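You operate a simulated robot arm through the tools that you are given. There is no shell and no other tool.

Carry out the task below with a simulated robot arm. There is one attempt and no reset: what you move stays moved.

TASK
Swap the purple ring under the cap for the green ring.
Fine: the cap waits on the grey tray and is pushed back on the post; the purple ring stays on the tray.
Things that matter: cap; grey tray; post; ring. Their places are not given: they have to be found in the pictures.

Only the result counts: the job must be done as asked and must still hold three seconds after the hand-in. Knocking over, shifting, dropping, spilling or breaking anything else fails it. Lids that push on must go on centred and level and be pressed home; caps that screw on are set level and turned clockwise until they are tight.

THE ROBOT
A 7-joint arm with a two-finger parallel gripper, fixed in place. Base frame: the origin is at the foot of the arm, x ahead of it, y to its left, z up. Readings come in m, rad, newtons and seconds.
Its first joint turns from -2.897 to 2.897 rad. Payload 4.4 kg.
The tool frame sits at the grasp point between the pads (the TCP): z along the fingers, y along the line on which they close. The tips reach 0.023 m beyond it. The gripper opens to 0.094 m. The fingers are 0.038 m wide and 0.01 m thick; the gripper's body (0.054 by 0.096 m) begins 0.039 m behind the TCP.
Orientation is told as [roll, pitch, yaw] about the base's x, y, z axes, in that order, counted from this pose: with the fingers straight down and closing along the base's y, the tool's x points along the base's -x, its y along +y and its z along -z.

THE INTERFACE
- The arm moves only by the tool move_arm. Its argument "deltas" is one flat list of numbers, 7 for each row, row after row: the turn, a rotation vector about the tool's x, y, z in rad, then the shift along the tool's x, y, z in m, then the finger opening in m, from 0 to 0.094. In form: [wx, wy, wz, tx, ty, tz, gripper, wx, wy, wz, tx, ty, tz, gripper, ...]. A call has 1 to 20 rows; each row shifts and turns the commanded pose from where the row before left it, along the tool's axes as they then stand. Each row takes 0.2 s and may step no farther than 0.05 m and 0.15 rad from the row before; otherwise, or with a gripper value out of range, the whole call is refused. Where a pose cannot be reached the arm comes as near as it can. A force on the tool above 50 N (or 10 N above the force at the start of the call, whichever is more), or a blocked arm, ends the call early, and 0.2 s more pass. The fingers move at their own pace (about 0.108 m/s each) and stop on an object; they squeeze with about 36 N. The grip force told is the motor's: it shows also when the fingers shut on nothing. Time passes only in rows, and 0.2 s behind the last, so rows that do not move let the fingers close. It gives the time, the measured TCP pose, the force on the tool (base axes), the opening and the grip force at its end, in the units of the frame above (readings bear some noise), with the torque about the TCP (base axes, N m) and any sound that the robot's microphone picked up, and new pictures: "show" is both (left out), scene, wrist or none.
- Cameras (640 x 400 px; columns grow to the right, rows downward): "scene" is fixed at [0.0486, -0.6501, 1.6258]; the picture's right is [0.74, -0.68, 0.00], its down [-0.30, -0.33, -0.90] and it looks along [0.61, 0.66, -0.45] (base axes); focal length 345 px, centre (320, 200). "wrist" rides on the gripper at [0.086, 0.016, -0.075] in the tool frame; the picture's right is [-0.18, 0.98, 0.00], its down [-0.58, -0.11, -0.81] and it looks along [-0.79, -0.15, 0.59] (tool axes); focal length 243 px, centre (320, 200).
- pixel_to_xyz(camera, pixels): for up to 12 pixels [column, row] of the newest picture of that camera ("zoom" is the newest enlarged one), the place [x, y, z] in the base frame of the surface seen there, good to about 0.002 m. No time passes.
- inspect(camera, box): a new picture of the part [left, top, right, bottom] of that camera's present view, enlarged. No time passes.
- finish_job(): hands the job in; it is judged then, once.

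Leave the gripper open and the arm clear of the work at the hand-in unless told otherwise.

The tools are called after ">>>" by a JSON object that holds its "api" and its "payload". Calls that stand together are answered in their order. move_arm: Moves the arm, as the interface text tells. Its arguments: {"type":"object","properties":{"deltas":{"type":"array","items":{"type":"number"}},"show":{"type":"string","enum":["both","scene","wrist","none"]}},"required":["deltas"]} The other tools are called the same way: pixel_to_xyz (camera, pixels) gives the place of the surface under pixels of a picture; inspect (camera, box) takes an enlarged picture of a part of a camera's view; finish_job () hands the job in.

At the start:

```text
t: 0.0
tcp_pos: [0.4886, 0.3661, 1.1778]
ee_rot: [0.001, -0.002, -0.001]
contact_force: [-0.5, 0.3, 0.3]
wrist_torque: [0.0, -0.02, -0.01]
finger_gap: 0.0942
grip_force: 0.1
```

scene: 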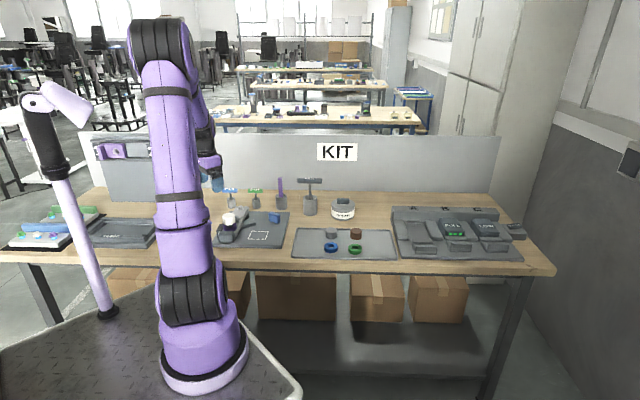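
wrist: 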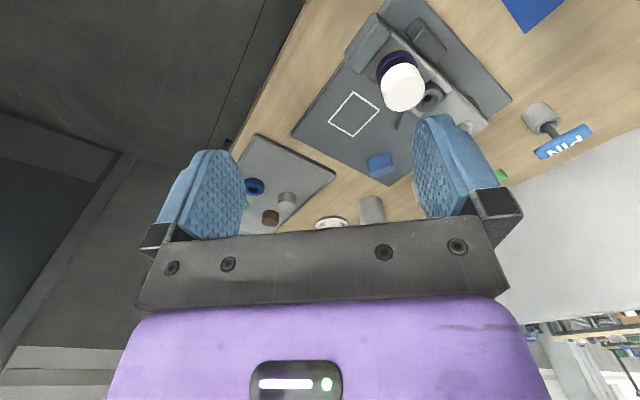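

I see a table with a grey tray at around (345,243) in the scene holding small items (a blue ring, a green ring, grey and brown pieces), and a fixture near (240,230) with a white cap. I will zoom in on both areas first.

>>> {"api": "inspect", "payload": {"camera": "scene", "box": [280, 215, 410, 270]}}

>>> {"api": "inspect", "payload": {"camera": "scene", "box": [190, 180, 300, 255]}}

>>> {"api": "inspect", "payload": {"camera": "wrist", "box": [220, 0, 540, 240]}}

```text
4.92 times, centred on (345, 242) of scene
```

zoom: 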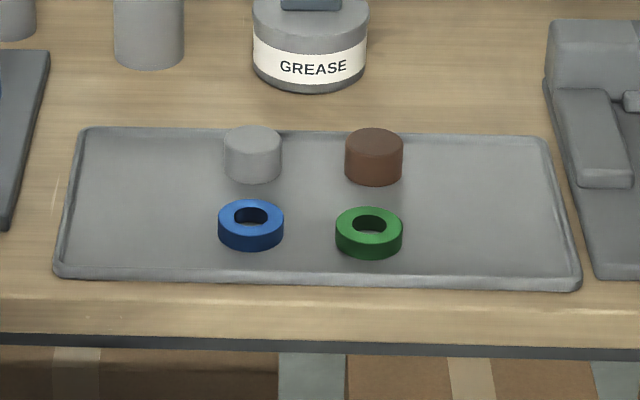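

```text
5.33 times, centred on (245, 218) of scene
```

zoom: 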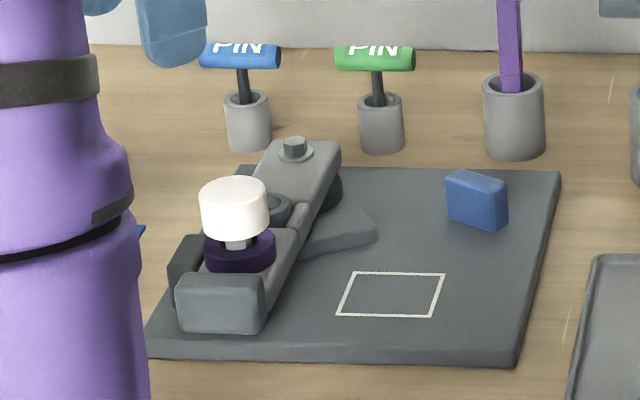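

```text
1.67 times, centred on (380, 120) of wrist
```

zoom: 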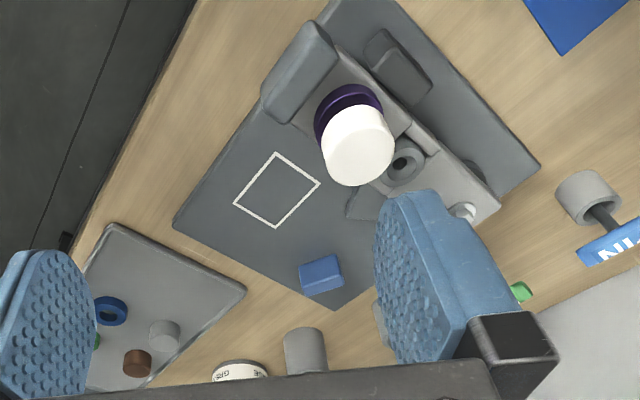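

The white cap sits on a post with the dark purple ring underneath it. I'll read positions of the cap, ring, tray and loose rings. The newest zoom is the wrist one, so I use it together with the plain scene picture.

>>> {"api": "pixel_to_xyz", "payload": {"camera": "zoom", "pixels": [[360, 150], [345, 95], [325, 130], [404, 165], [330, 90], [300, 70], [275, 190], [320, 275], [111, 310], [137, 363], [165, 335], [200, 290]]}}

>>> {"api": "pixel_to_xyz", "payload": {"camera": "scene", "pixels": [[331, 244], [331, 247], [355, 246], [355, 249], [331, 230], [356, 231], [292, 270], [397, 272], [297, 229], [391, 231], [238, 215], [240, 228]]}}

```text
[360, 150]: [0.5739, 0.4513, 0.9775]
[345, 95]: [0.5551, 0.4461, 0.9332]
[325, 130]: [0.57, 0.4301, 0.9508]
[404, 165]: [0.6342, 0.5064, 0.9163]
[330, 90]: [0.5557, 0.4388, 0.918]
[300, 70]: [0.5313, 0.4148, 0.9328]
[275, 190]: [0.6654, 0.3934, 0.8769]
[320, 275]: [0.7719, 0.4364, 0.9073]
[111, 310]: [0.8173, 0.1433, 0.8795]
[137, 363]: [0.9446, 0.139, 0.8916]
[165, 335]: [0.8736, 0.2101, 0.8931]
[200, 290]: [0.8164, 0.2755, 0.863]
```

```text
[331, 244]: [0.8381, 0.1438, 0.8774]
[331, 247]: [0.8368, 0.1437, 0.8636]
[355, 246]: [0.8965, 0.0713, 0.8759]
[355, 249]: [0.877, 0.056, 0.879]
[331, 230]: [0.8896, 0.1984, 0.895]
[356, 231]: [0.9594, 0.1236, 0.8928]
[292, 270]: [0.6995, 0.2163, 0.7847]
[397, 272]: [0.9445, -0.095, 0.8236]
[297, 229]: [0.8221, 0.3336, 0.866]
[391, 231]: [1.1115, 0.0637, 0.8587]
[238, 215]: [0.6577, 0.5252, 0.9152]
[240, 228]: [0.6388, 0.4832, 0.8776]
```

Positions so far: cap near (0.575, 0.45, 0.98), blue ring near (0.83, 0.145), green ring near (0.89, 0.065), table about z 0.86. I'll zoom closer on the post in both cameras to see the fixture around the ring.

>>> {"api": "inspect", "payload": {"camera": "wrist", "box": [330, 10, 500, 140]}}

>>> {"api": "inspect", "payload": {"camera": "scene", "box": [205, 195, 275, 250]}}

```text
3.08 times, centred on (415, 75) of wrist
```

zoom: 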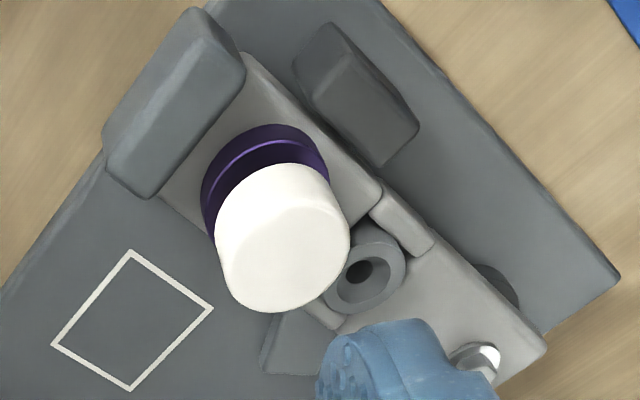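

```text
7.27 times, centred on (240, 222) of scene
```

zoom: 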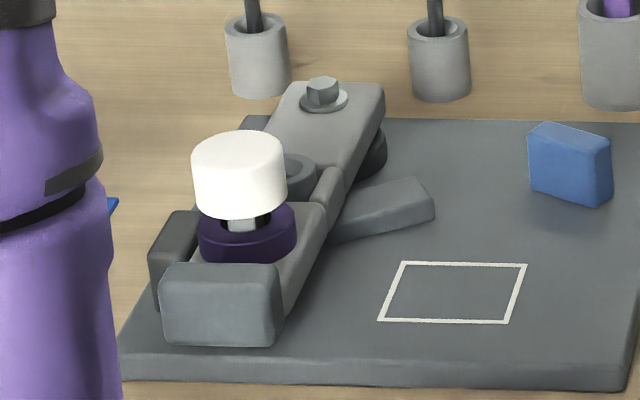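

The ring sits on a lever-like seat with a post, bordered by a block in front and one on the left. I'll measure the heights and edges in this enlarged scene picture: cap top (240,145), ring top (280,218), seat (300,225), front block top (220,268), left block top (175,222).

>>> {"api": "pixel_to_xyz", "payload": {"camera": "zoom", "pixels": [[240, 145], [198, 160], [280, 165], [215, 228], [285, 218], [210, 250], [290, 245], [305, 220], [220, 272], [175, 222], [240, 224], [460, 360]]}}

```text
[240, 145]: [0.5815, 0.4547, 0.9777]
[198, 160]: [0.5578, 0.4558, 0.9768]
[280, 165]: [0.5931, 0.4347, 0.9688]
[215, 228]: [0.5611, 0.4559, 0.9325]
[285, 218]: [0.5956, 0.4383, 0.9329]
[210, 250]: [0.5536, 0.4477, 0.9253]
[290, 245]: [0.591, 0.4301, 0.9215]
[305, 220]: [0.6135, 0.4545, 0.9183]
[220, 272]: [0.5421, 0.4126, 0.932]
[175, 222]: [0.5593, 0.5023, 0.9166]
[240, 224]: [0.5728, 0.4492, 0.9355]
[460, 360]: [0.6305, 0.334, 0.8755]
```

Readings: cap top z≈0.977, ring top ≈0.9325, seat ≈0.917, front block top ≈0.932, left block top ≈0.917. The fixture is turned about 45° in the base frame, so I'll yaw the tool by about +0.83 rad in free air (fingers then close along the table's left–right line) and come down a little for a better wrist view.

>>> {"api": "move_arm", "payload": {"deltas": [0, 0, -0.138, 0, 0, 0, 0.094, 0, 0, -0.138, 0, 0, 0, 0.094, 0, 0, -0.138, 0, 0, 0, 0.094, 0, 0, -0.138, 0, 0, 0, 0.094, 0, 0, -0.138, 0, 0, 0, 0.094, 0, 0, -0.138, 0, 0, 0, 0.094, 0, 0, 0, 0, 0, 0.03, 0.094, 0, 0, 0, 0, 0, 0.03, 0.094, 0, 0, 0, 0, 0, 0, 0.094]}}

```text
t: 2.0
tcp_pos: [0.4885, 0.3654, 1.1174]
ee_rot: [0.0, -0.001, 0.83]
contact_force: [0.0, -0.3, -0.6]
wrist_torque: [-0.02, 0.01, -0.01]
finger_gap: 0.0941
grip_force: 0.1
```

scene: 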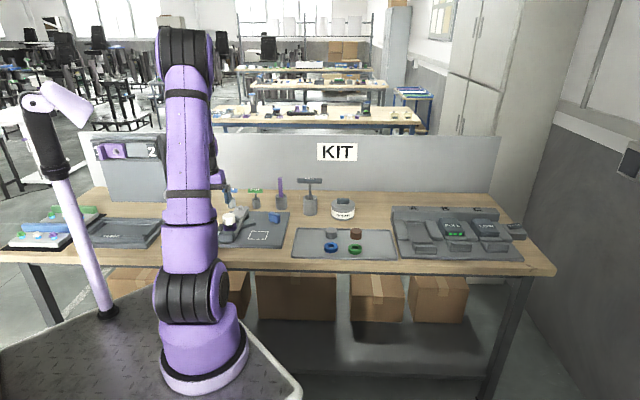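
wrist: 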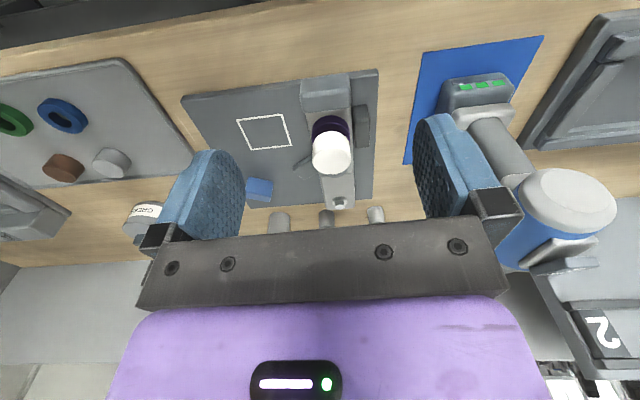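

The tool is now lined up with the table; the post and lever are at (330,140) in the wrist picture. I'll enlarge this view to measure the geometry.

>>> {"api": "inspect", "payload": {"camera": "wrist", "box": [270, 60, 400, 215]}}

>>> {"api": "inspect", "payload": {"camera": "scene", "box": [205, 195, 275, 250]}}

>>> {"api": "inspect", "payload": {"camera": "wrist", "box": [0, 40, 220, 220]}}

```text
2.58 times, centred on (335, 138) of wrist
```

zoom: 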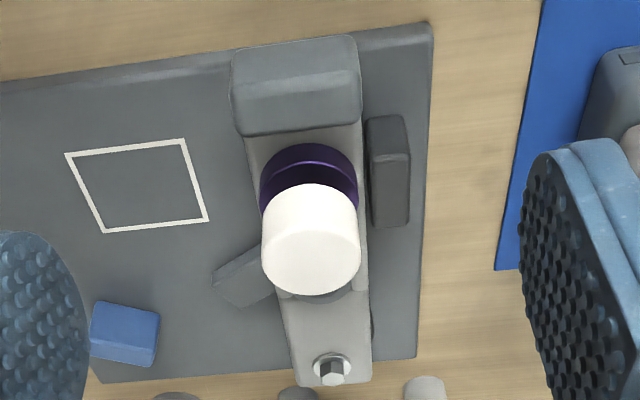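

```text
7.27 times, centred on (240, 222) of scene
```

zoom: 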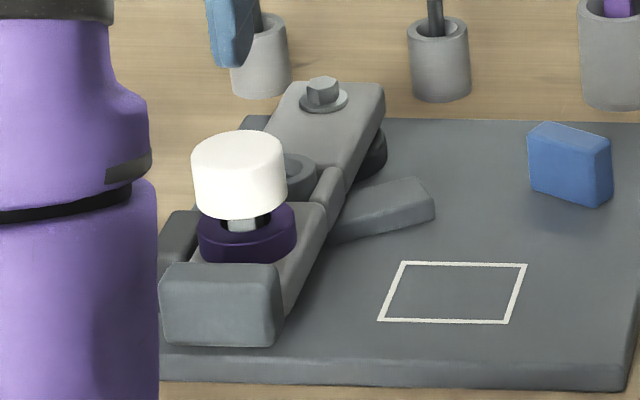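

```text
2.22 times, centred on (110, 130) of wrist
```

zoom: 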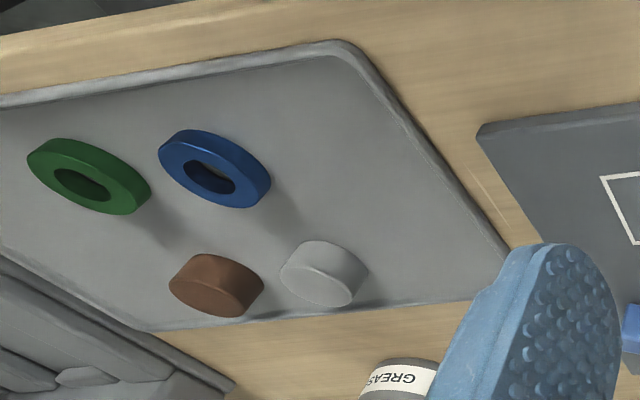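

This last enlargement shows the tray well. I'll measure the tray's corner (345,50), its left edge, the green ring's rim, blue ring's rim, and the two cylinders.

>>> {"api": "pixel_to_xyz", "payload": {"camera": "zoom", "pixels": [[340, 60], [480, 240], [430, 160], [330, 150], [60, 150], [110, 205], [45, 172], [125, 185], [185, 150], [245, 190], [215, 275], [330, 255]]}}

>>> {"api": "pixel_to_xyz", "payload": {"camera": "wrist", "pixels": [[331, 150], [331, 160], [312, 153], [350, 153], [331, 118], [331, 82], [305, 95], [350, 95], [363, 125], [340, 202], [309, 107], [354, 185]]}}

```text
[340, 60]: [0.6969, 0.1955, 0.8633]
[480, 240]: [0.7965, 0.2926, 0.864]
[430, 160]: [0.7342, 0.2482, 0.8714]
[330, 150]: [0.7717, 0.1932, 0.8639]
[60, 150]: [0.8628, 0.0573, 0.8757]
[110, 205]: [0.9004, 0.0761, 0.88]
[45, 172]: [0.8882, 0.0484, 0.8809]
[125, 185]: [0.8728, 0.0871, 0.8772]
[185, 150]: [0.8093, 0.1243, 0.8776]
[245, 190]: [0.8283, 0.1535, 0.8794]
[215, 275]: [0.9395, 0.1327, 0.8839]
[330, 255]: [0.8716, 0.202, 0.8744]
```

```text
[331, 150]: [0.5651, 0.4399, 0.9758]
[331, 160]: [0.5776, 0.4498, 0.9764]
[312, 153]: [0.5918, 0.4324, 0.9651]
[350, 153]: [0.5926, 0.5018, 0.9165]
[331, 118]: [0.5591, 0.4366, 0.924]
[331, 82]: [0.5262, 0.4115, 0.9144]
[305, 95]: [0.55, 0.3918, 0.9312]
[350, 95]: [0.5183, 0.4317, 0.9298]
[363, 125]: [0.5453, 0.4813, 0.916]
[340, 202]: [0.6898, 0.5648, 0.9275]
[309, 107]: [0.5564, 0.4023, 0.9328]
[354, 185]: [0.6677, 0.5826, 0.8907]
```

I need the cap's centre accurately, so I'll enlarge the cap itself in both cameras.

>>> {"api": "inspect", "payload": {"camera": "wrist", "box": [300, 110, 364, 186]}}

```text
5.26 times, centred on (332, 148) of wrist
```

zoom: 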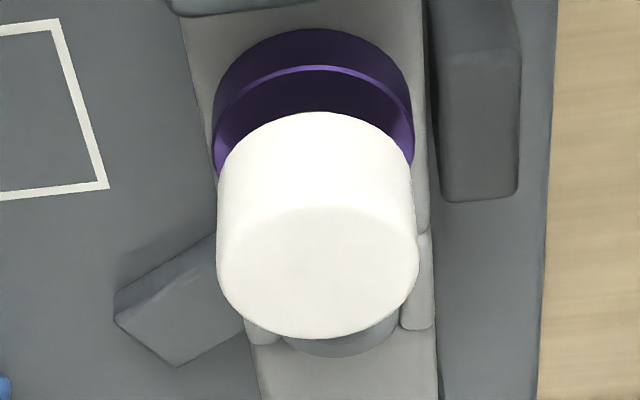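

Clear view: cap's top face spans columns 217–419 and rows 205–340 in this enlargement; its lower front edge is at row 112; ring outer edges 212–415. I'll measure those.

>>> {"api": "pixel_to_xyz", "payload": {"camera": "zoom", "pixels": [[318, 212], [320, 332], [224, 268], [412, 265], [318, 270], [318, 118], [222, 190], [408, 185], [315, 72], [315, 35], [216, 140], [411, 135]]}}

>>> {"api": "pixel_to_xyz", "payload": {"camera": "zoom", "pixels": [[318, 122], [318, 160], [318, 195], [200, 50], [415, 40], [425, 150], [240, 325], [430, 320], [165, 280], [480, 120], [440, 190], [515, 190]]}}

```text
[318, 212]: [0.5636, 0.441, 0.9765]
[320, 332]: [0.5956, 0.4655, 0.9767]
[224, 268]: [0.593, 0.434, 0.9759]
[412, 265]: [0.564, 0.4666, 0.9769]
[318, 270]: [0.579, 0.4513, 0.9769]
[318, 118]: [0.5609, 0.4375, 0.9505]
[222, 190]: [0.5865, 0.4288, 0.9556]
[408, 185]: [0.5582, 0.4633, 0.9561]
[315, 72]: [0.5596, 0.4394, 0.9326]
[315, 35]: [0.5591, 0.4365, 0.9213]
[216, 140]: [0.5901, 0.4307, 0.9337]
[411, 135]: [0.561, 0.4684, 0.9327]
```

```text
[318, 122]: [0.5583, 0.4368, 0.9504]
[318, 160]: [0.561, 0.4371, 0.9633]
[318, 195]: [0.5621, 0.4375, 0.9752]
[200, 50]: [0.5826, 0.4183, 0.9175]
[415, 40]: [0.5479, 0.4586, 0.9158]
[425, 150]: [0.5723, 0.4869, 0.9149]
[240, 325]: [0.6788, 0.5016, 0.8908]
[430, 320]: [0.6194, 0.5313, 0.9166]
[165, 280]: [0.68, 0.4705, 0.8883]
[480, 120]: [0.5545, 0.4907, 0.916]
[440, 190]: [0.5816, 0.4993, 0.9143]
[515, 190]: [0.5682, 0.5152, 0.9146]
```

Cap: about 0.046 m across, z 0.948–0.977, centre ≈ (0.579, 0.452). Purple ring centred on the post, z 0.916–0.933. The tray floor is z≈0.8635 with a free strip on its left end. Next I go over the cap with the tool (12.5 cm forward along the tool's −x) and down to z≈1.04, then look.

>>> {"api": "move_arm", "payload": {"deltas": [0, 0, 0, -0.0311, -0.0021, 0, 0.094, 0, 0, 0, -0.0311, -0.0021, 0, 0.094, 0, 0, 0, -0.0311, -0.0021, 0, 0.094, 0, 0, 0, -0.0312, -0.0022, 0, 0.094, 0, 0, 0, 0, 0, 0.026, 0.094, 0, 0, 0, 0, 0, 0.026, 0.094, 0, 0, 0, 0, 0, 0.026, 0.094, 0, 0, 0, 0, 0, 0, 0.094]}}

```text
t: 3.8
tcp_pos: [0.5799, 0.4488, 1.04]
ee_rot: [-0.001, 0.0, 0.829]
contact_force: [0.5, -0.5, -0.9]
wrist_torque: [0.01, 0.01, -0.01]
finger_gap: 0.0944
grip_force: 0.1
```

scene: 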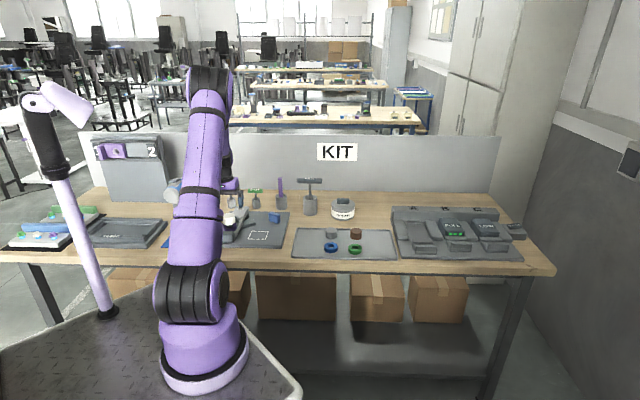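
wrist: 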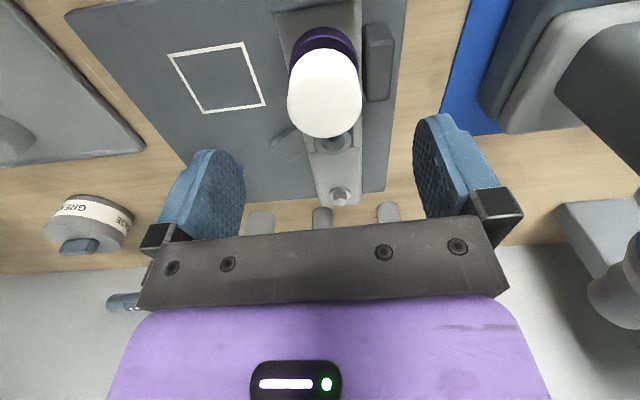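

I'm nearly over the cap. I'll enlarge the cap in this closer view and re-measure its rim.

>>> {"api": "inspect", "payload": {"camera": "wrist", "box": [270, 10, 380, 150]}}

>>> {"api": "move_arm", "payload": {"deltas": [0, 0, 0, 0, 0, 0, 0.094], "show": "none"}}

```text
2.86 times, centred on (325, 80) of wrist
```

zoom: 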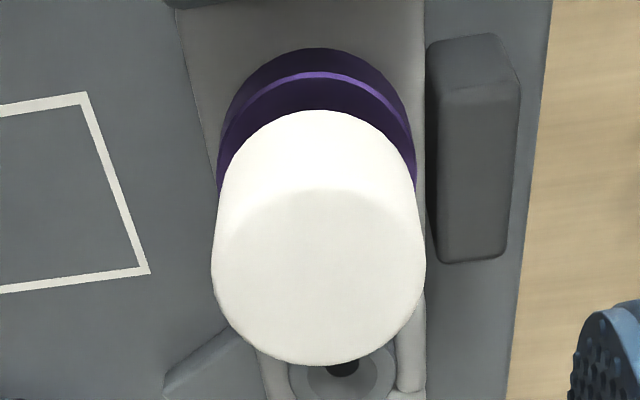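

```text
t: 4.2
tcp_pos: [0.5798, 0.4493, 1.0402]
ee_rot: [0.001, 0.001, 0.831]
contact_force: [-0.5, 0.2, 0.2]
wrist_torque: [0.02, -0.02, 0.0]
finger_gap: 0.0941
grip_force: 0.0
```

Top face now spans columns 211–427, rows 190–365 in this enlargement. I'll measure its rim points, the ring and the cap's lower lip.

>>> {"api": "pixel_to_xyz", "payload": {"camera": "zoom", "pixels": [[319, 198], [319, 358], [218, 270], [420, 270], [319, 277], [260, 220], [378, 220], [250, 335], [388, 335], [319, 116], [319, 78], [319, 55]]}}

```text
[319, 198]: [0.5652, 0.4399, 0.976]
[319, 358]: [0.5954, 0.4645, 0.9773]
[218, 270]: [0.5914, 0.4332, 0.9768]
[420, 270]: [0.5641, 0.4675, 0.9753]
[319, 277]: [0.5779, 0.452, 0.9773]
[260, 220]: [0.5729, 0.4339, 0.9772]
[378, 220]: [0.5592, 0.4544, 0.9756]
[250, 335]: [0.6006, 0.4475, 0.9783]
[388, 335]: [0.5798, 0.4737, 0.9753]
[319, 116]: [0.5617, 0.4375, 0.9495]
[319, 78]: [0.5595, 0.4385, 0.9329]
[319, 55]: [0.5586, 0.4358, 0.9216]
```

Averaging opposite rim points gives the cap centre (0.5786, 0.4519). I'm at (0.5798, 0.4491), so I shift 2.8 mm along tool y and 1.3 mm forward, then lower to TCP z≈0.974 (tips at ≈0.951, above the ring and cap lip) with the gripper open.

>>> {"api": "move_arm", "payload": {"deltas": [0, 0, 0, -0.0013, 0.0028, 0, 0.094, 0, 0, 0, 0, 0, 0.022, 0.094, 0, 0, 0, 0, 0, 0.022, 0.094, 0, 0, 0, 0, 0, 0.022, 0.094, 0, 0, 0, 0, 0, 0, 0.094, 0, 0, 0, 0, 0, 0, 0.094]}}

```text
t: 5.6
tcp_pos: [0.5775, 0.4539, 0.9722]
ee_rot: [0.001, -0.001, 0.829]
contact_force: [-0.1, 1.0, 0.9]
wrist_torque: [0.01, -0.01, -0.01]
finger_gap: 0.0938
grip_force: 0.1
```

scene: 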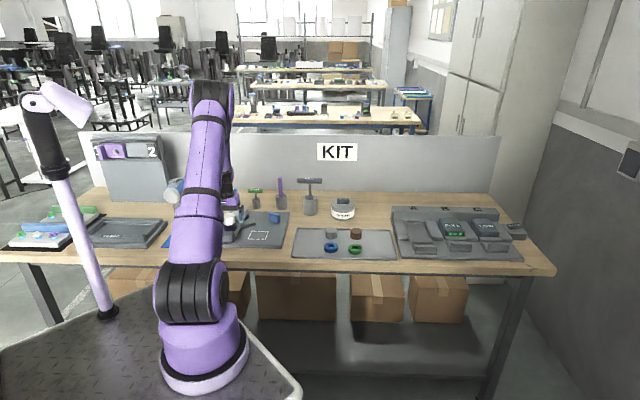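
wrist: 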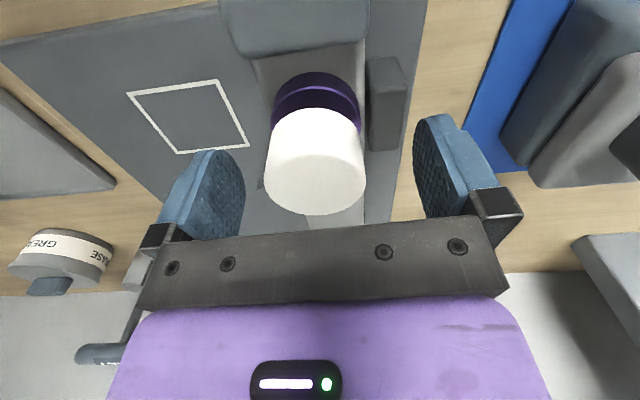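

The reading is (0.5775, 0.4539), about 2 mm past the target. I'll let it settle and read again before adjusting.

>>> {"api": "move_arm", "payload": {"deltas": [0, 0, 0, 0, 0, 0, 0.094, 0, 0, 0, 0, 0, 0, 0.094], "show": "none"}}

>>> {"api": "inspect", "payload": {"camera": "wrist", "box": [170, 60, 470, 240]}}

```text
t: 6.2
tcp_pos: [0.5787, 0.454, 0.9731]
ee_rot: [0.002, 0.0, 0.828]
contact_force: [0.2, 0.1, 0.9]
wrist_torque: [-0.01, -0.03, 0.01]
finger_gap: 0.0941
grip_force: 0.1
```

```text
2.13 times, centred on (320, 150) of wrist
```

zoom: 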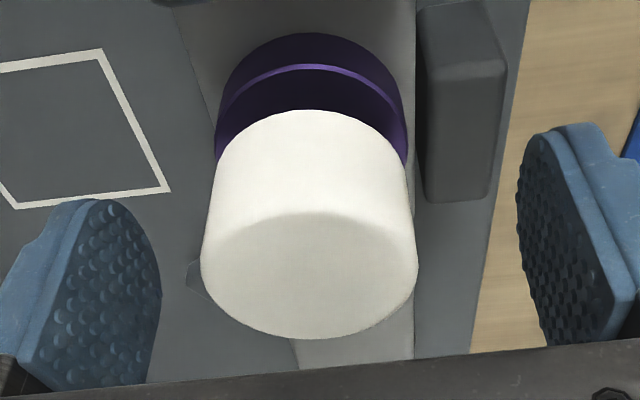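

I can compare the pads and the cap in the same picture. I'll measure both pads' inner faces and the cap's rim here.

>>> {"api": "pixel_to_xyz", "payload": {"camera": "zoom", "pixels": [[130, 260], [110, 300], [135, 320], [555, 250], [575, 300], [560, 200], [208, 275], [412, 270], [310, 220], [310, 332], [310, 275], [310, 160]]}}

```text
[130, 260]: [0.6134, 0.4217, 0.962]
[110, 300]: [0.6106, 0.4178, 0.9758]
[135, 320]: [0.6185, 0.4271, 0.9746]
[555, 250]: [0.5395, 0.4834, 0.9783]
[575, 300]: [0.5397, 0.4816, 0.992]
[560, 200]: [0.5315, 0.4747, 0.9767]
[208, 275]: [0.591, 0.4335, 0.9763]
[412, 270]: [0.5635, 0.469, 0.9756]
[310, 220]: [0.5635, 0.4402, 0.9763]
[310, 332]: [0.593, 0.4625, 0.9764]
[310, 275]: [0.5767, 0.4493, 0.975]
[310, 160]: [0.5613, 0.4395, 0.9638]
```

In tool-y terms the pads' middle is at −0.1202 and the cap at −0.122, so I shift −1.7 mm in tool y and 1 mm back, then close the fingers on the cap.

>>> {"api": "move_arm", "payload": {"deltas": [0, 0, 0, 0.001, -0.0017, 0, 0.094, 0, 0, 0, 0, 0, 0, 0.094, 0, 0, 0, 0, 0, 0, 0.06, 0, 0, 0, 0, 0, 0, 0.05, 0, 0, 0, 0, 0, 0, 0.0, 0, 0, 0, 0, 0, 0, 0.0, 0, 0, 0, 0, 0, 0, 0.0]}}

```text
t: 7.8
tcp_pos: [0.5783, 0.4531, 0.974]
ee_rot: [-0.001, 0.0, 0.83]
contact_force: [2.9, -2.6, 0.5]
wrist_torque: [-0.07, -0.09, 0.03]
finger_gap: 0.047
grip_force: 36.2
```

scene: 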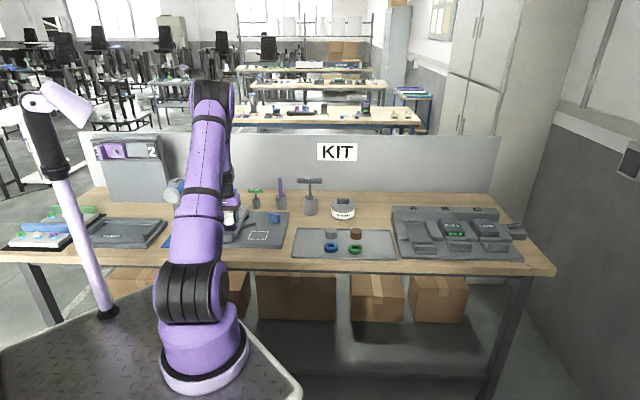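
wrist: 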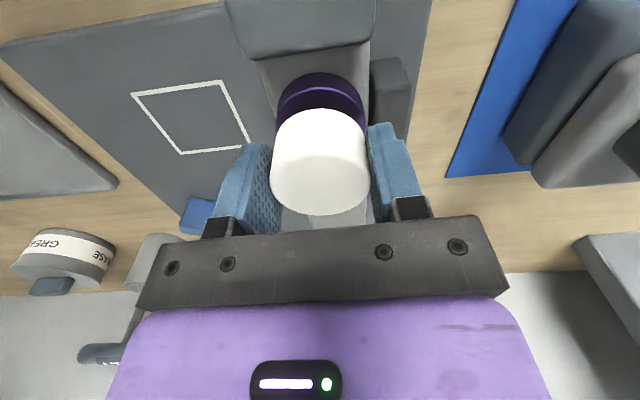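

The cap is held (gap 0.047 m, 36 N, side force only ~4 N). Seated reference: TCP z≈0.974. Now I pull straight up in small steps and watch the force.

>>> {"api": "move_arm", "payload": {"deltas": [0, 0, 0, 0, 0, -0.004, 0.0, 0, 0, 0, 0, 0, -0.004, 0.0, 0, 0, 0, 0, 0, -0.004, 0.0, 0, 0, 0, 0, 0, -0.004, 0.0, 0, 0, 0, 0, 0, -0.004, 0.0]}}

```text
t: 9.0
tcp_pos: [0.5779, 0.4527, 0.9936]
ee_rot: [0.001, -0.001, 0.829]
contact_force: [0.0, 0.8, -1.2]
wrist_torque: [0.01, 0.05, 0.0]
finger_gap: 0.047
grip_force: 35.6
```

scene: 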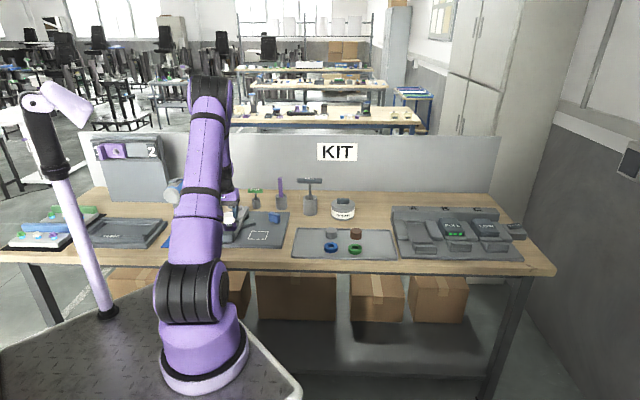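
wrist: 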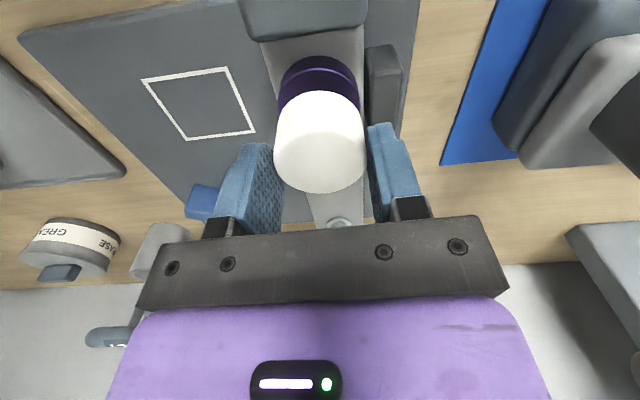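

In the wrist picture the cap shifted relative to the fingers (rows 108–215 before, 90–193 now), so the fingers may have slid up along it. I'll check the cap's height.

>>> {"api": "pixel_to_xyz", "payload": {"camera": "wrist", "pixels": [[320, 160], [320, 175], [320, 100], [320, 75], [320, 60]]}}

>>> {"api": "inspect", "payload": {"camera": "wrist", "box": [230, 40, 420, 230]}}

>>> {"api": "inspect", "payload": {"camera": "scene", "box": [205, 195, 275, 250]}}

```text
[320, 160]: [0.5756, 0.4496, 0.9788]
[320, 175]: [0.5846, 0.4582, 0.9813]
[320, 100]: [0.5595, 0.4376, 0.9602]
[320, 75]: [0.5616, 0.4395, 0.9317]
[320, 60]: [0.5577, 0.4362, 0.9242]
```

```text
2.11 times, centred on (325, 135) of wrist
```

zoom: 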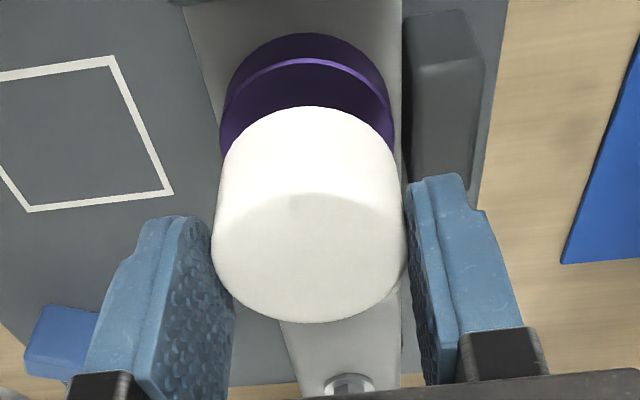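

```text
7.27 times, centred on (240, 222) of scene
```

zoom: 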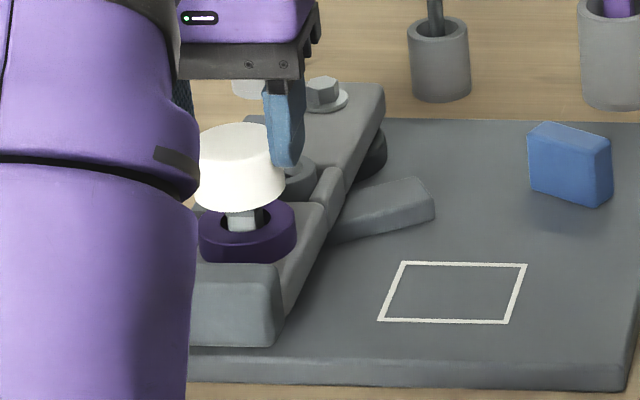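

The cap rose only ~3 mm (top now ≈0.980) and the fingers slid up over it. It's a tight push fit. I'll open, lower 18 mm to take the full height of the cap again, regrip, and then pull much more slowly while watching the force.

>>> {"api": "move_arm", "payload": {"deltas": [0, 0, 0, 0, 0, 0, 0.06, 0, 0, 0, 0, 0, 0, 0.06, 0, 0, 0, 0, 0, 0.009, 0.06, 0, 0, 0, 0, 0, 0.009, 0.06, 0, 0, 0, 0, 0, 0, 0.0, 0, 0, 0, 0, 0, 0, 0.0, 0, 0, 0, 0, 0, 0, 0.0], "show": "wrist"}}

```text
t: 10.6
tcp_pos: [0.5793, 0.453, 0.9763]
ee_rot: [0.0, 0.0, 0.828]
contact_force: [-0.5, 0.1, 0.2]
wrist_torque: [0.0, 0.03, 0.04]
finger_gap: 0.047
grip_force: 36.2
```

wrist: 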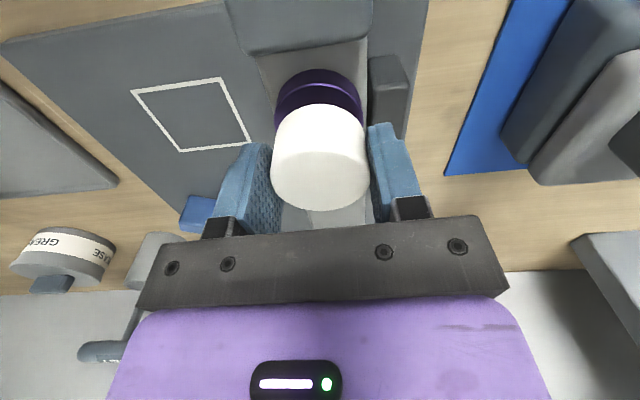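

The cap is gripped again with no side force. Now I pull up 0.5 mm per row for 6 rows and read the force.

>>> {"api": "move_arm", "payload": {"deltas": [0, 0, 0, 0, 0, -0.0005, 0.0, 0, 0, 0, 0, 0, -0.0005, 0.0, 0, 0, 0, 0, 0, -0.0005, 0.0, 0, 0, 0, 0, 0, -0.0005, 0.0], "show": "wrist"}}

```text
t: 11.6
tcp_pos: [0.5789, 0.4524, 0.9784]
ee_rot: [0.001, 0.0, 0.829]
contact_force: [-0.1, -0.3, 0.5]
wrist_torque: [-0.03, -0.01, 0.0]
finger_gap: 0.0472
grip_force: 36.5
```

wrist: 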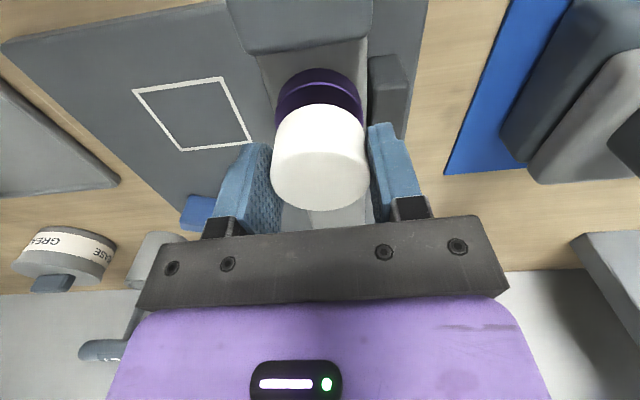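

TCP rose 2 mm with no force and the cap kept its place between the fingers (rows 104–211 unchanged), so it is moving with the hand. I go on at 1 mm per row.

>>> {"api": "move_arm", "payload": {"deltas": [0, 0, 0, 0, 0, -0.001, 0.0, 0, 0, 0, 0, 0, -0.001, 0.0, 0, 0, 0, 0, 0, -0.001, 0.0, 0, 0, 0, 0, 0, -0.001, 0.0, 0, 0, 0, 0, 0, -0.001, 0.0, 0, 0, 0, 0, 0, -0.001, 0.0], "show": "wrist"}}

```text
t: 13.0
tcp_pos: [0.58, 0.4536, 0.984]
ee_rot: [0.0, -0.003, 0.829]
contact_force: [0.7, 0.9, -0.4]
wrist_torque: [0.02, 0.01, -0.01]
finger_gap: 0.0468
grip_force: 36.3
```

wrist: 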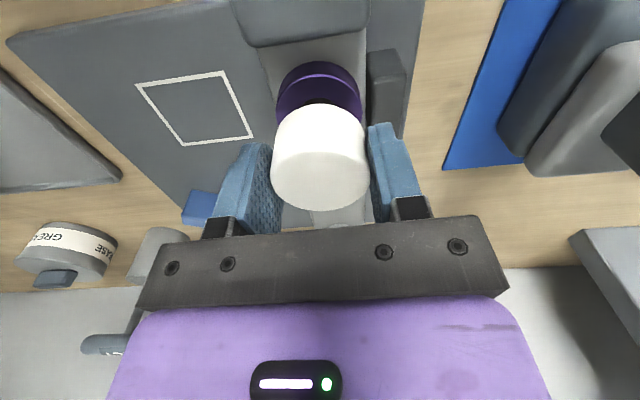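

The cap rises with the hand and more of the ring shows below it. I continue upward until the cap is well above the post.

>>> {"api": "move_arm", "payload": {"deltas": [0, 0, 0, 0, 0, -0.002, 0.0, 0, 0, 0, 0, 0, -0.002, 0.0, 0, 0, 0, 0, 0, -0.003, 0.0, 0, 0, 0, 0, 0, -0.004, 0.0, 0, 0, 0, 0, 0, -0.005, 0.0, 0, 0, 0, 0, 0, -0.01, 0.0, 0, 0, 0, 0, 0, -0.02, 0.0, 0, 0, 0, 0, 0, -0.02, 0.0]}}

```text
t: 14.8
tcp_pos: [0.5803, 0.4529, 1.0502]
ee_rot: [0.0, -0.001, 0.829]
contact_force: [-0.1, 0.5, 0.0]
wrist_torque: [0.01, -0.03, 0.01]
finger_gap: 0.0468
grip_force: 36.5
```

scene: 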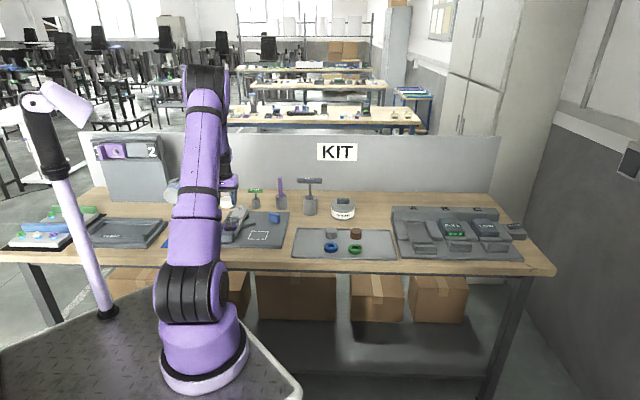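
wrist: 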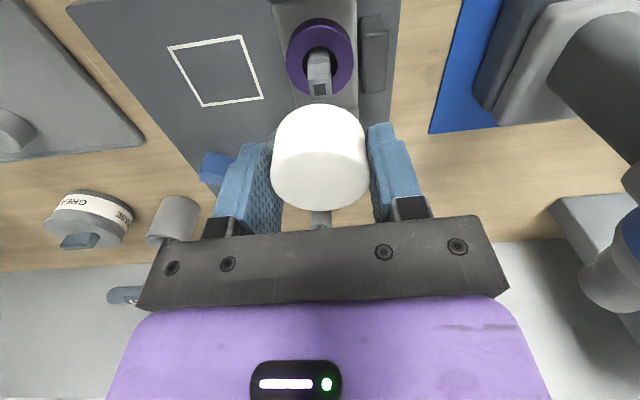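

The cap is off and the post with the purple ring is uncovered. I'll look closely at the post and the cap in both views and measure the post top.

>>> {"api": "inspect", "payload": {"camera": "wrist", "box": [260, 0, 400, 120]}}

>>> {"api": "inspect", "payload": {"camera": "scene", "box": [205, 180, 275, 250]}}

```text
3.33 times, centred on (330, 60) of wrist
```

zoom: 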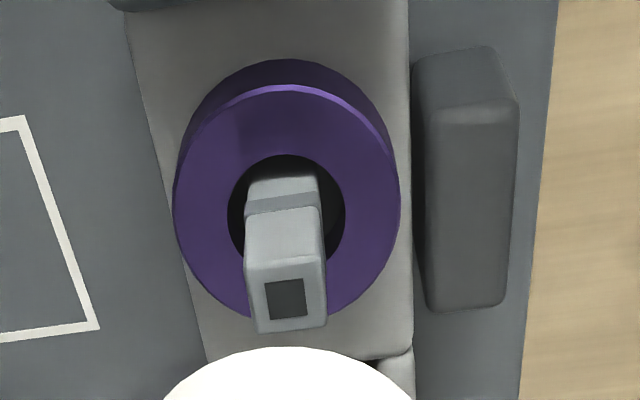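

```text
5.71 times, centred on (240, 215) of scene
```

zoom: 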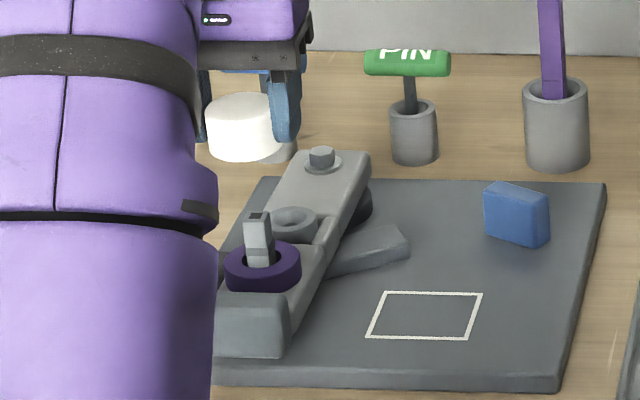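

The post is square with a dark square on its end, so the cap's turn may matter: I'll keep the tool's yaw the same for every cap move. Let me measure the post's top and ring now.

>>> {"api": "pixel_to_xyz", "payload": {"camera": "wrist", "pixels": [[319, 89], [312, 96], [326, 95], [312, 82], [326, 81], [319, 58], [320, 30], [288, 60], [352, 60], [300, 80], [340, 90], [318, 25]]}}

>>> {"api": "pixel_to_xyz", "payload": {"camera": "zoom", "pixels": [[258, 216], [248, 240], [270, 240], [229, 265], [296, 262], [240, 100], [210, 140]]}}

```text
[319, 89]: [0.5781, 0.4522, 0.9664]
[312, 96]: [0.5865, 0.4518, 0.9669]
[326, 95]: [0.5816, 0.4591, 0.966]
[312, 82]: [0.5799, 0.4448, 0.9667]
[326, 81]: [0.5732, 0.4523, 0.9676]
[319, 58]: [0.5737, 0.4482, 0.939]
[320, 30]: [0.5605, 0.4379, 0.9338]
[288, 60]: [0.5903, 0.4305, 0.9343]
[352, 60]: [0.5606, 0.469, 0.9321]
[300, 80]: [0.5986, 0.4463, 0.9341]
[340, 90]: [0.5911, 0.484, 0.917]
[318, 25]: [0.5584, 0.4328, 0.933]
```

```text
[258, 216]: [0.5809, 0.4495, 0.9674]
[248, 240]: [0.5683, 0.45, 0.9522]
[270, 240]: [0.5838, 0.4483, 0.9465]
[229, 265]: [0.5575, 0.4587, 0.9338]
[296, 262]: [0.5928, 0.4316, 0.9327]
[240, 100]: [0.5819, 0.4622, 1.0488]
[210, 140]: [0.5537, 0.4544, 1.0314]
```

Post centre ≈ (0.579, 0.452), top z≈0.967. The free strip of the tray is centred about 30.5 cm to the table's right. I carry the cap there at this height, same yaw: 8 rows along tool −y and slightly forward.

>>> {"api": "move_arm", "payload": {"deltas": [0, 0, 0, -0.0036, -0.02, 0, 0.0, 0, 0, 0, -0.0036, -0.04, 0, 0.0, 0, 0, 0, -0.0036, -0.042, 0, 0.0, 0, 0, 0, -0.0036, -0.042, 0, 0.0, 0, 0, 0, -0.0036, -0.042, 0, 0.0, 0, 0, 0, -0.0036, -0.042, 0, 0.0, 0, 0, 0, -0.0037, -0.04, 0, 0.0, 0, 0, 0, -0.0037, -0.0375, 0, 0.0, 0, 0, 0, 0, 0, 0, 0.0, 0, 0, 0, 0, 0, 0, 0.0]}}

```text
t: 17.0
tcp_pos: [0.8245, 0.2675, 1.047]
ee_rot: [0.0, 0.001, 0.829]
contact_force: [0.1, -0.2, -0.1]
wrist_torque: [0.03, 0.0, -0.01]
finger_gap: 0.0472
grip_force: 36.2
```

scene: 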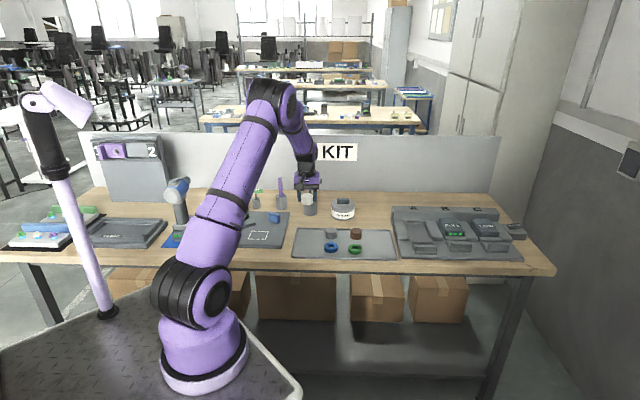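
wrist: 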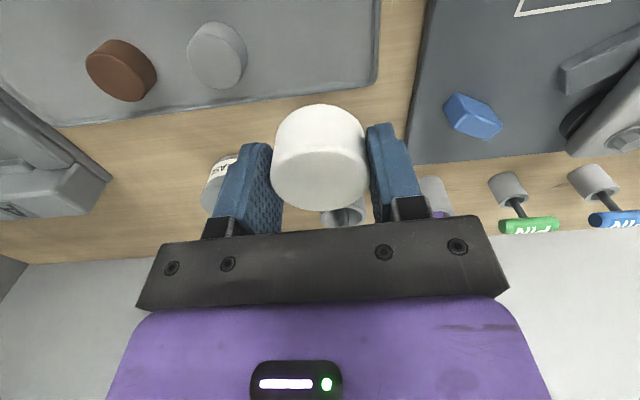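

I'm above the left part of the tray. I'll verify the tray's edges and the grey cylinder from this view to make sure the cap comes down in clear space.

>>> {"api": "pixel_to_xyz", "payload": {"camera": "wrist", "pixels": [[372, 80], [376, 40], [300, 97], [330, 90], [330, 50], [290, 40], [245, 55], [215, 80], [190, 50], [220, 45], [260, 70], [350, 20]]}}

>>> {"api": "inspect", "payload": {"camera": "wrist", "box": [170, 0, 400, 140]}}

```text
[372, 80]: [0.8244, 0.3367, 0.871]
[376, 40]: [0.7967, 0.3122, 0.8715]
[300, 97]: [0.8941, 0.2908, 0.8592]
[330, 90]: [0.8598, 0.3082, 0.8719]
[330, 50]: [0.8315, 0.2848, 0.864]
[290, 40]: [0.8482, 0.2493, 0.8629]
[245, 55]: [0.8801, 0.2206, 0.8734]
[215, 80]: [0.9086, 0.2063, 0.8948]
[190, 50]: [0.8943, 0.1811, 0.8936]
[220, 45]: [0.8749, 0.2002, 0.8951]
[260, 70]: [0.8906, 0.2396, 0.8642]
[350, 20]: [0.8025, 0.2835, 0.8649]
```

```text
2.78 times, centred on (285, 70) of wrist
```

zoom: 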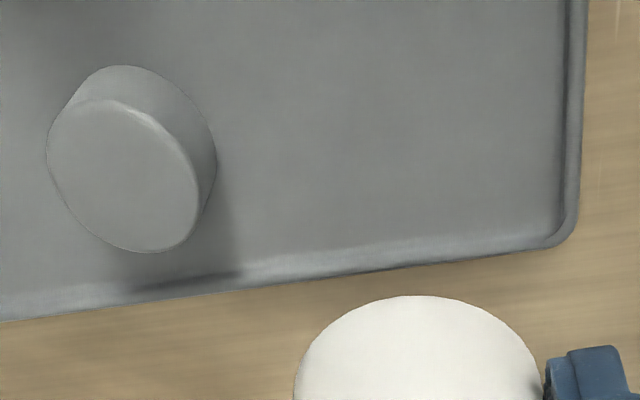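

Tray rim on the left is ~4.6 cm from the cap axis, the back rim ~5.4 cm, the grey cylinder ~7 cm away: clear. I shift 6 mm more toward the strip's centre and come down to about z 0.907.

>>> {"api": "move_arm", "payload": {"deltas": [0, 0, 0, 0, -0.006, 0, 0.0, 0, 0, 0, 0, 0, 0.03, 0.0, 0, 0, 0, 0, 0, 0.035, 0.0, 0, 0, 0, 0, 0, 0.035, 0.0, 0, 0, 0, 0, 0, 0.03, 0.0, 0, 0, 0, 0, 0, 0.01, 0.0, 0, 0, 0, 0, 0, 0, 0.0]}}

```text
t: 18.6
tcp_pos: [0.8282, 0.2652, 0.9095]
ee_rot: [0.001, 0.001, 0.83]
contact_force: [0.6, 0.9, -0.6]
wrist_torque: [0.01, 0.02, -0.03]
finger_gap: 0.0473
grip_force: 35.8
```

scene: 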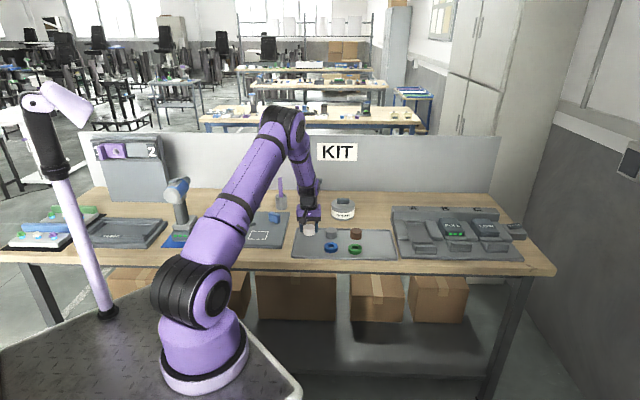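
wrist: 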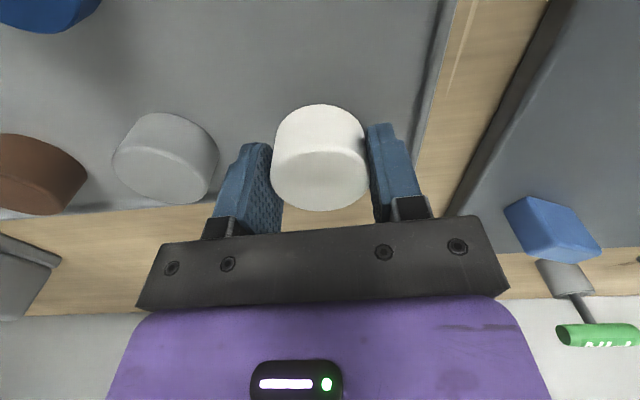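

The cap is over the tray, about 2 cm above. I lower 15 mm, then probe with 1 mm steps for contact.

>>> {"api": "move_arm", "payload": {"deltas": [0, 0, 0, 0, 0, 0.005, 0.0, 0, 0, 0, 0, 0, 0.005, 0.0, 0, 0, 0, 0, 0, 0.005, 0.0, 0, 0, 0, 0, 0, 0.002, 0.0, 0, 0, 0, 0, 0, 0, 0.0]}}

```text
t: 19.8
tcp_pos: [0.8286, 0.2631, 0.8938]
ee_rot: [0.001, 0.0, 0.829]
contact_force: [-1.5, 0.1, 5.9]
wrist_torque: [-0.1, 0.09, 0.0]
finger_gap: 0.0467
grip_force: 35.7
```

scene: 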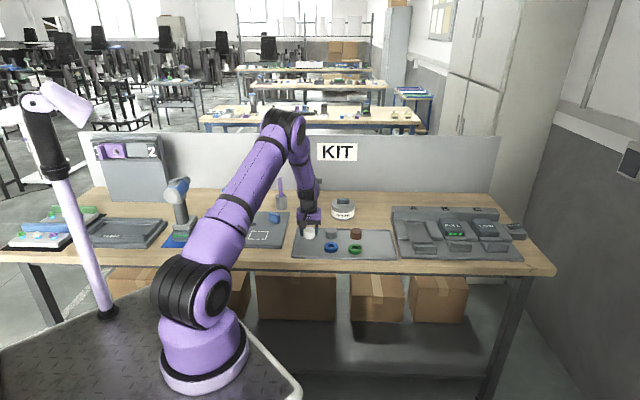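
wrist: 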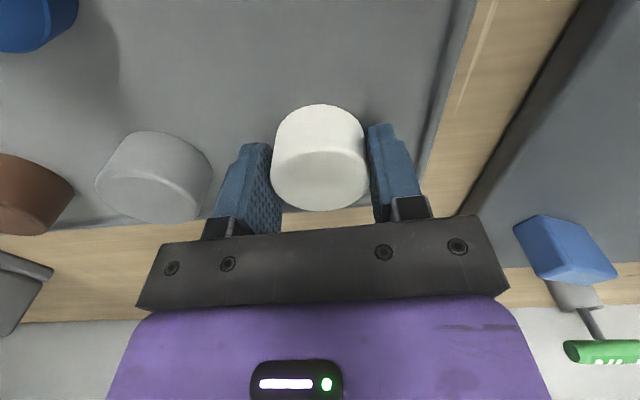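

I feel 5.9 N upward: the cap stands on the tray. I open the fingers to 0.062 m and then lift straight up.

>>> {"api": "move_arm", "payload": {"deltas": [0, 0, 0, 0, 0, 0, 0.062, 0, 0, 0, 0, 0, 0, 0.062, 0, 0, 0, 0, 0, 0, 0.062]}}

```text
t: 20.6
tcp_pos: [0.8272, 0.2636, 0.8934]
ee_rot: [0.001, 0.0, 0.829]
contact_force: [-0.6, -0.6, -0.5]
wrist_torque: [0.01, -0.03, 0.0]
finger_gap: 0.0617
grip_force: 0.0
```

scene: 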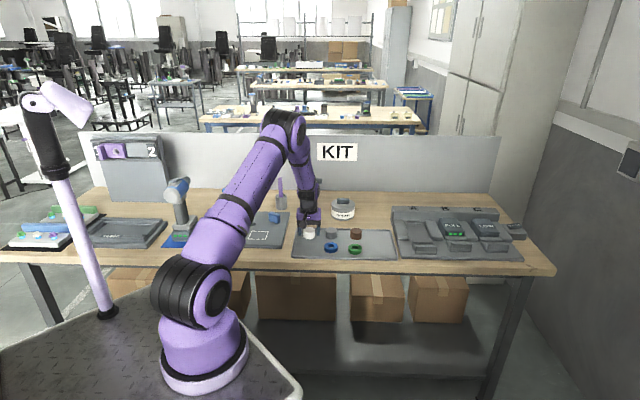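
wrist: 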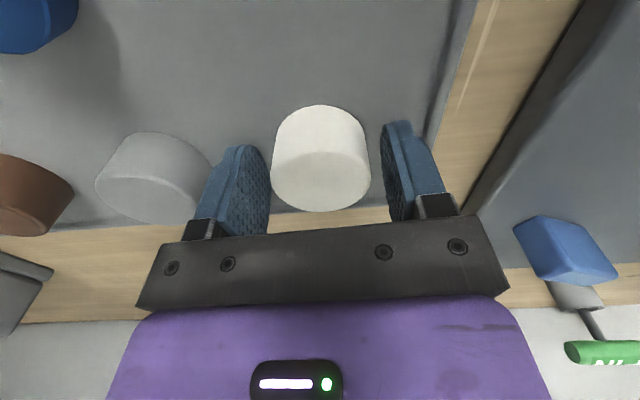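

The cap stands upright on the tray, free of the fingers. I lift straight up 15 cm, then return over the post (tool +y 0.3115, +x 0.029) with the gripper open to 0.07.

>>> {"api": "move_arm", "payload": {"deltas": [0, 0, 0, 0, 0, -0.02, 0.062, 0, 0, 0, 0, 0, -0.04, 0.062, 0, 0, 0, 0, 0, -0.045, 0.062, 0, 0, 0, 0, 0, -0.045, 0.07, 0, 0, 0, 0.0036, 0.02, 0, 0.07, 0, 0, 0, 0.0036, 0.04, 0, 0.07, 0, 0, 0, 0.0036, 0.042, 0, 0.07, 0, 0, 0, 0.0036, 0.042, 0, 0.07, 0, 0, 0, 0.0036, 0.042, 0, 0.07, 0, 0, 0, 0.0036, 0.042, 0, 0.07, 0, 0, 0, 0.0037, 0.04, 0, 0.07, 0, 0, 0, 0.0037, 0.0435, 0, 0.07, 0, 0, 0, 0, 0, 0, 0.07, 0, 0, 0, 0, 0, 0, 0.07]}}

```text
t: 23.6
tcp_pos: [0.5788, 0.4539, 1.0428]
ee_rot: [0.002, -0.001, 0.829]
contact_force: [-0.6, 0.4, 0.4]
wrist_torque: [-0.01, 0.01, -0.01]
finger_gap: 0.0701
grip_force: 0.1
```

scene: 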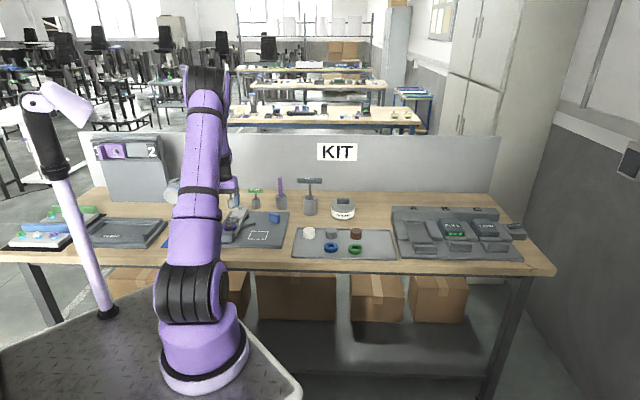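
wrist: 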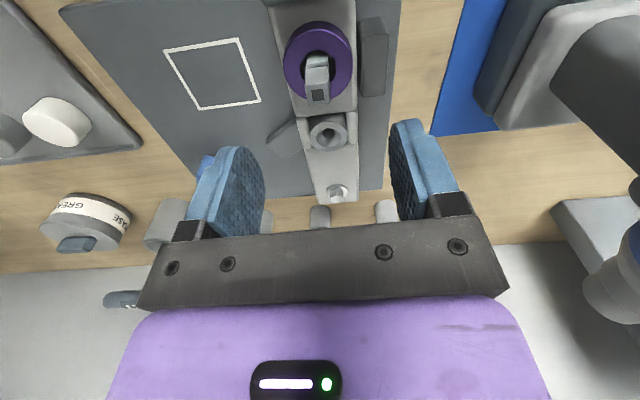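

Over the post again. The ring is in plain view at (318,55). I lower to TCP z≈0.945 with the fingers open 0.07 m, so the tips (≈0.922) stay above the seat and left block (≈0.917).

>>> {"api": "move_arm", "payload": {"deltas": [0, 0, 0, 0, 0, 0.03, 0.07, 0, 0, 0, 0, 0, 0.03, 0.07, 0, 0, 0, 0, 0, 0.02, 0.07, 0, 0, 0, 0, 0, 0.01, 0.07, 0, 0, 0, 0, 0, 0.006, 0.07, 0, 0, 0, 0, 0, 0, 0.07, 0, 0, 0, 0, 0, 0, 0.07]}}

```text
t: 25.2
tcp_pos: [0.5796, 0.454, 0.9467]
ee_rot: [0.0, -0.001, 0.828]
contact_force: [0.4, -0.5, -0.6]
wrist_torque: [-0.02, -0.01, -0.02]
finger_gap: 0.0702
grip_force: 0.1
```

scene: 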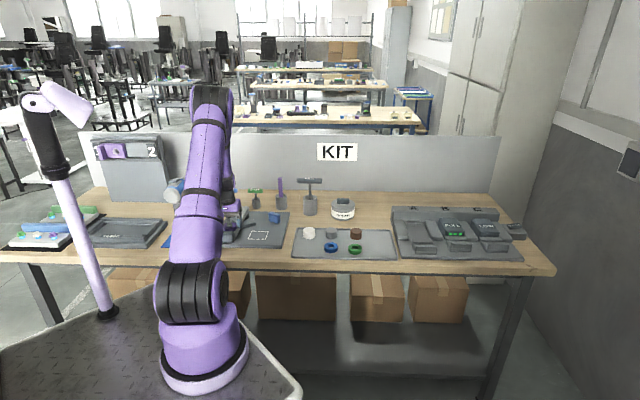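
wrist: 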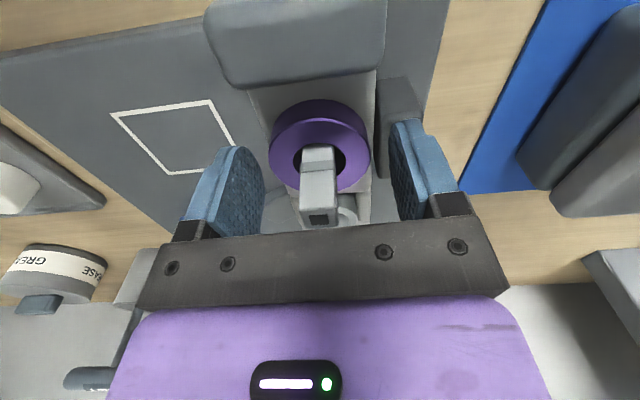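

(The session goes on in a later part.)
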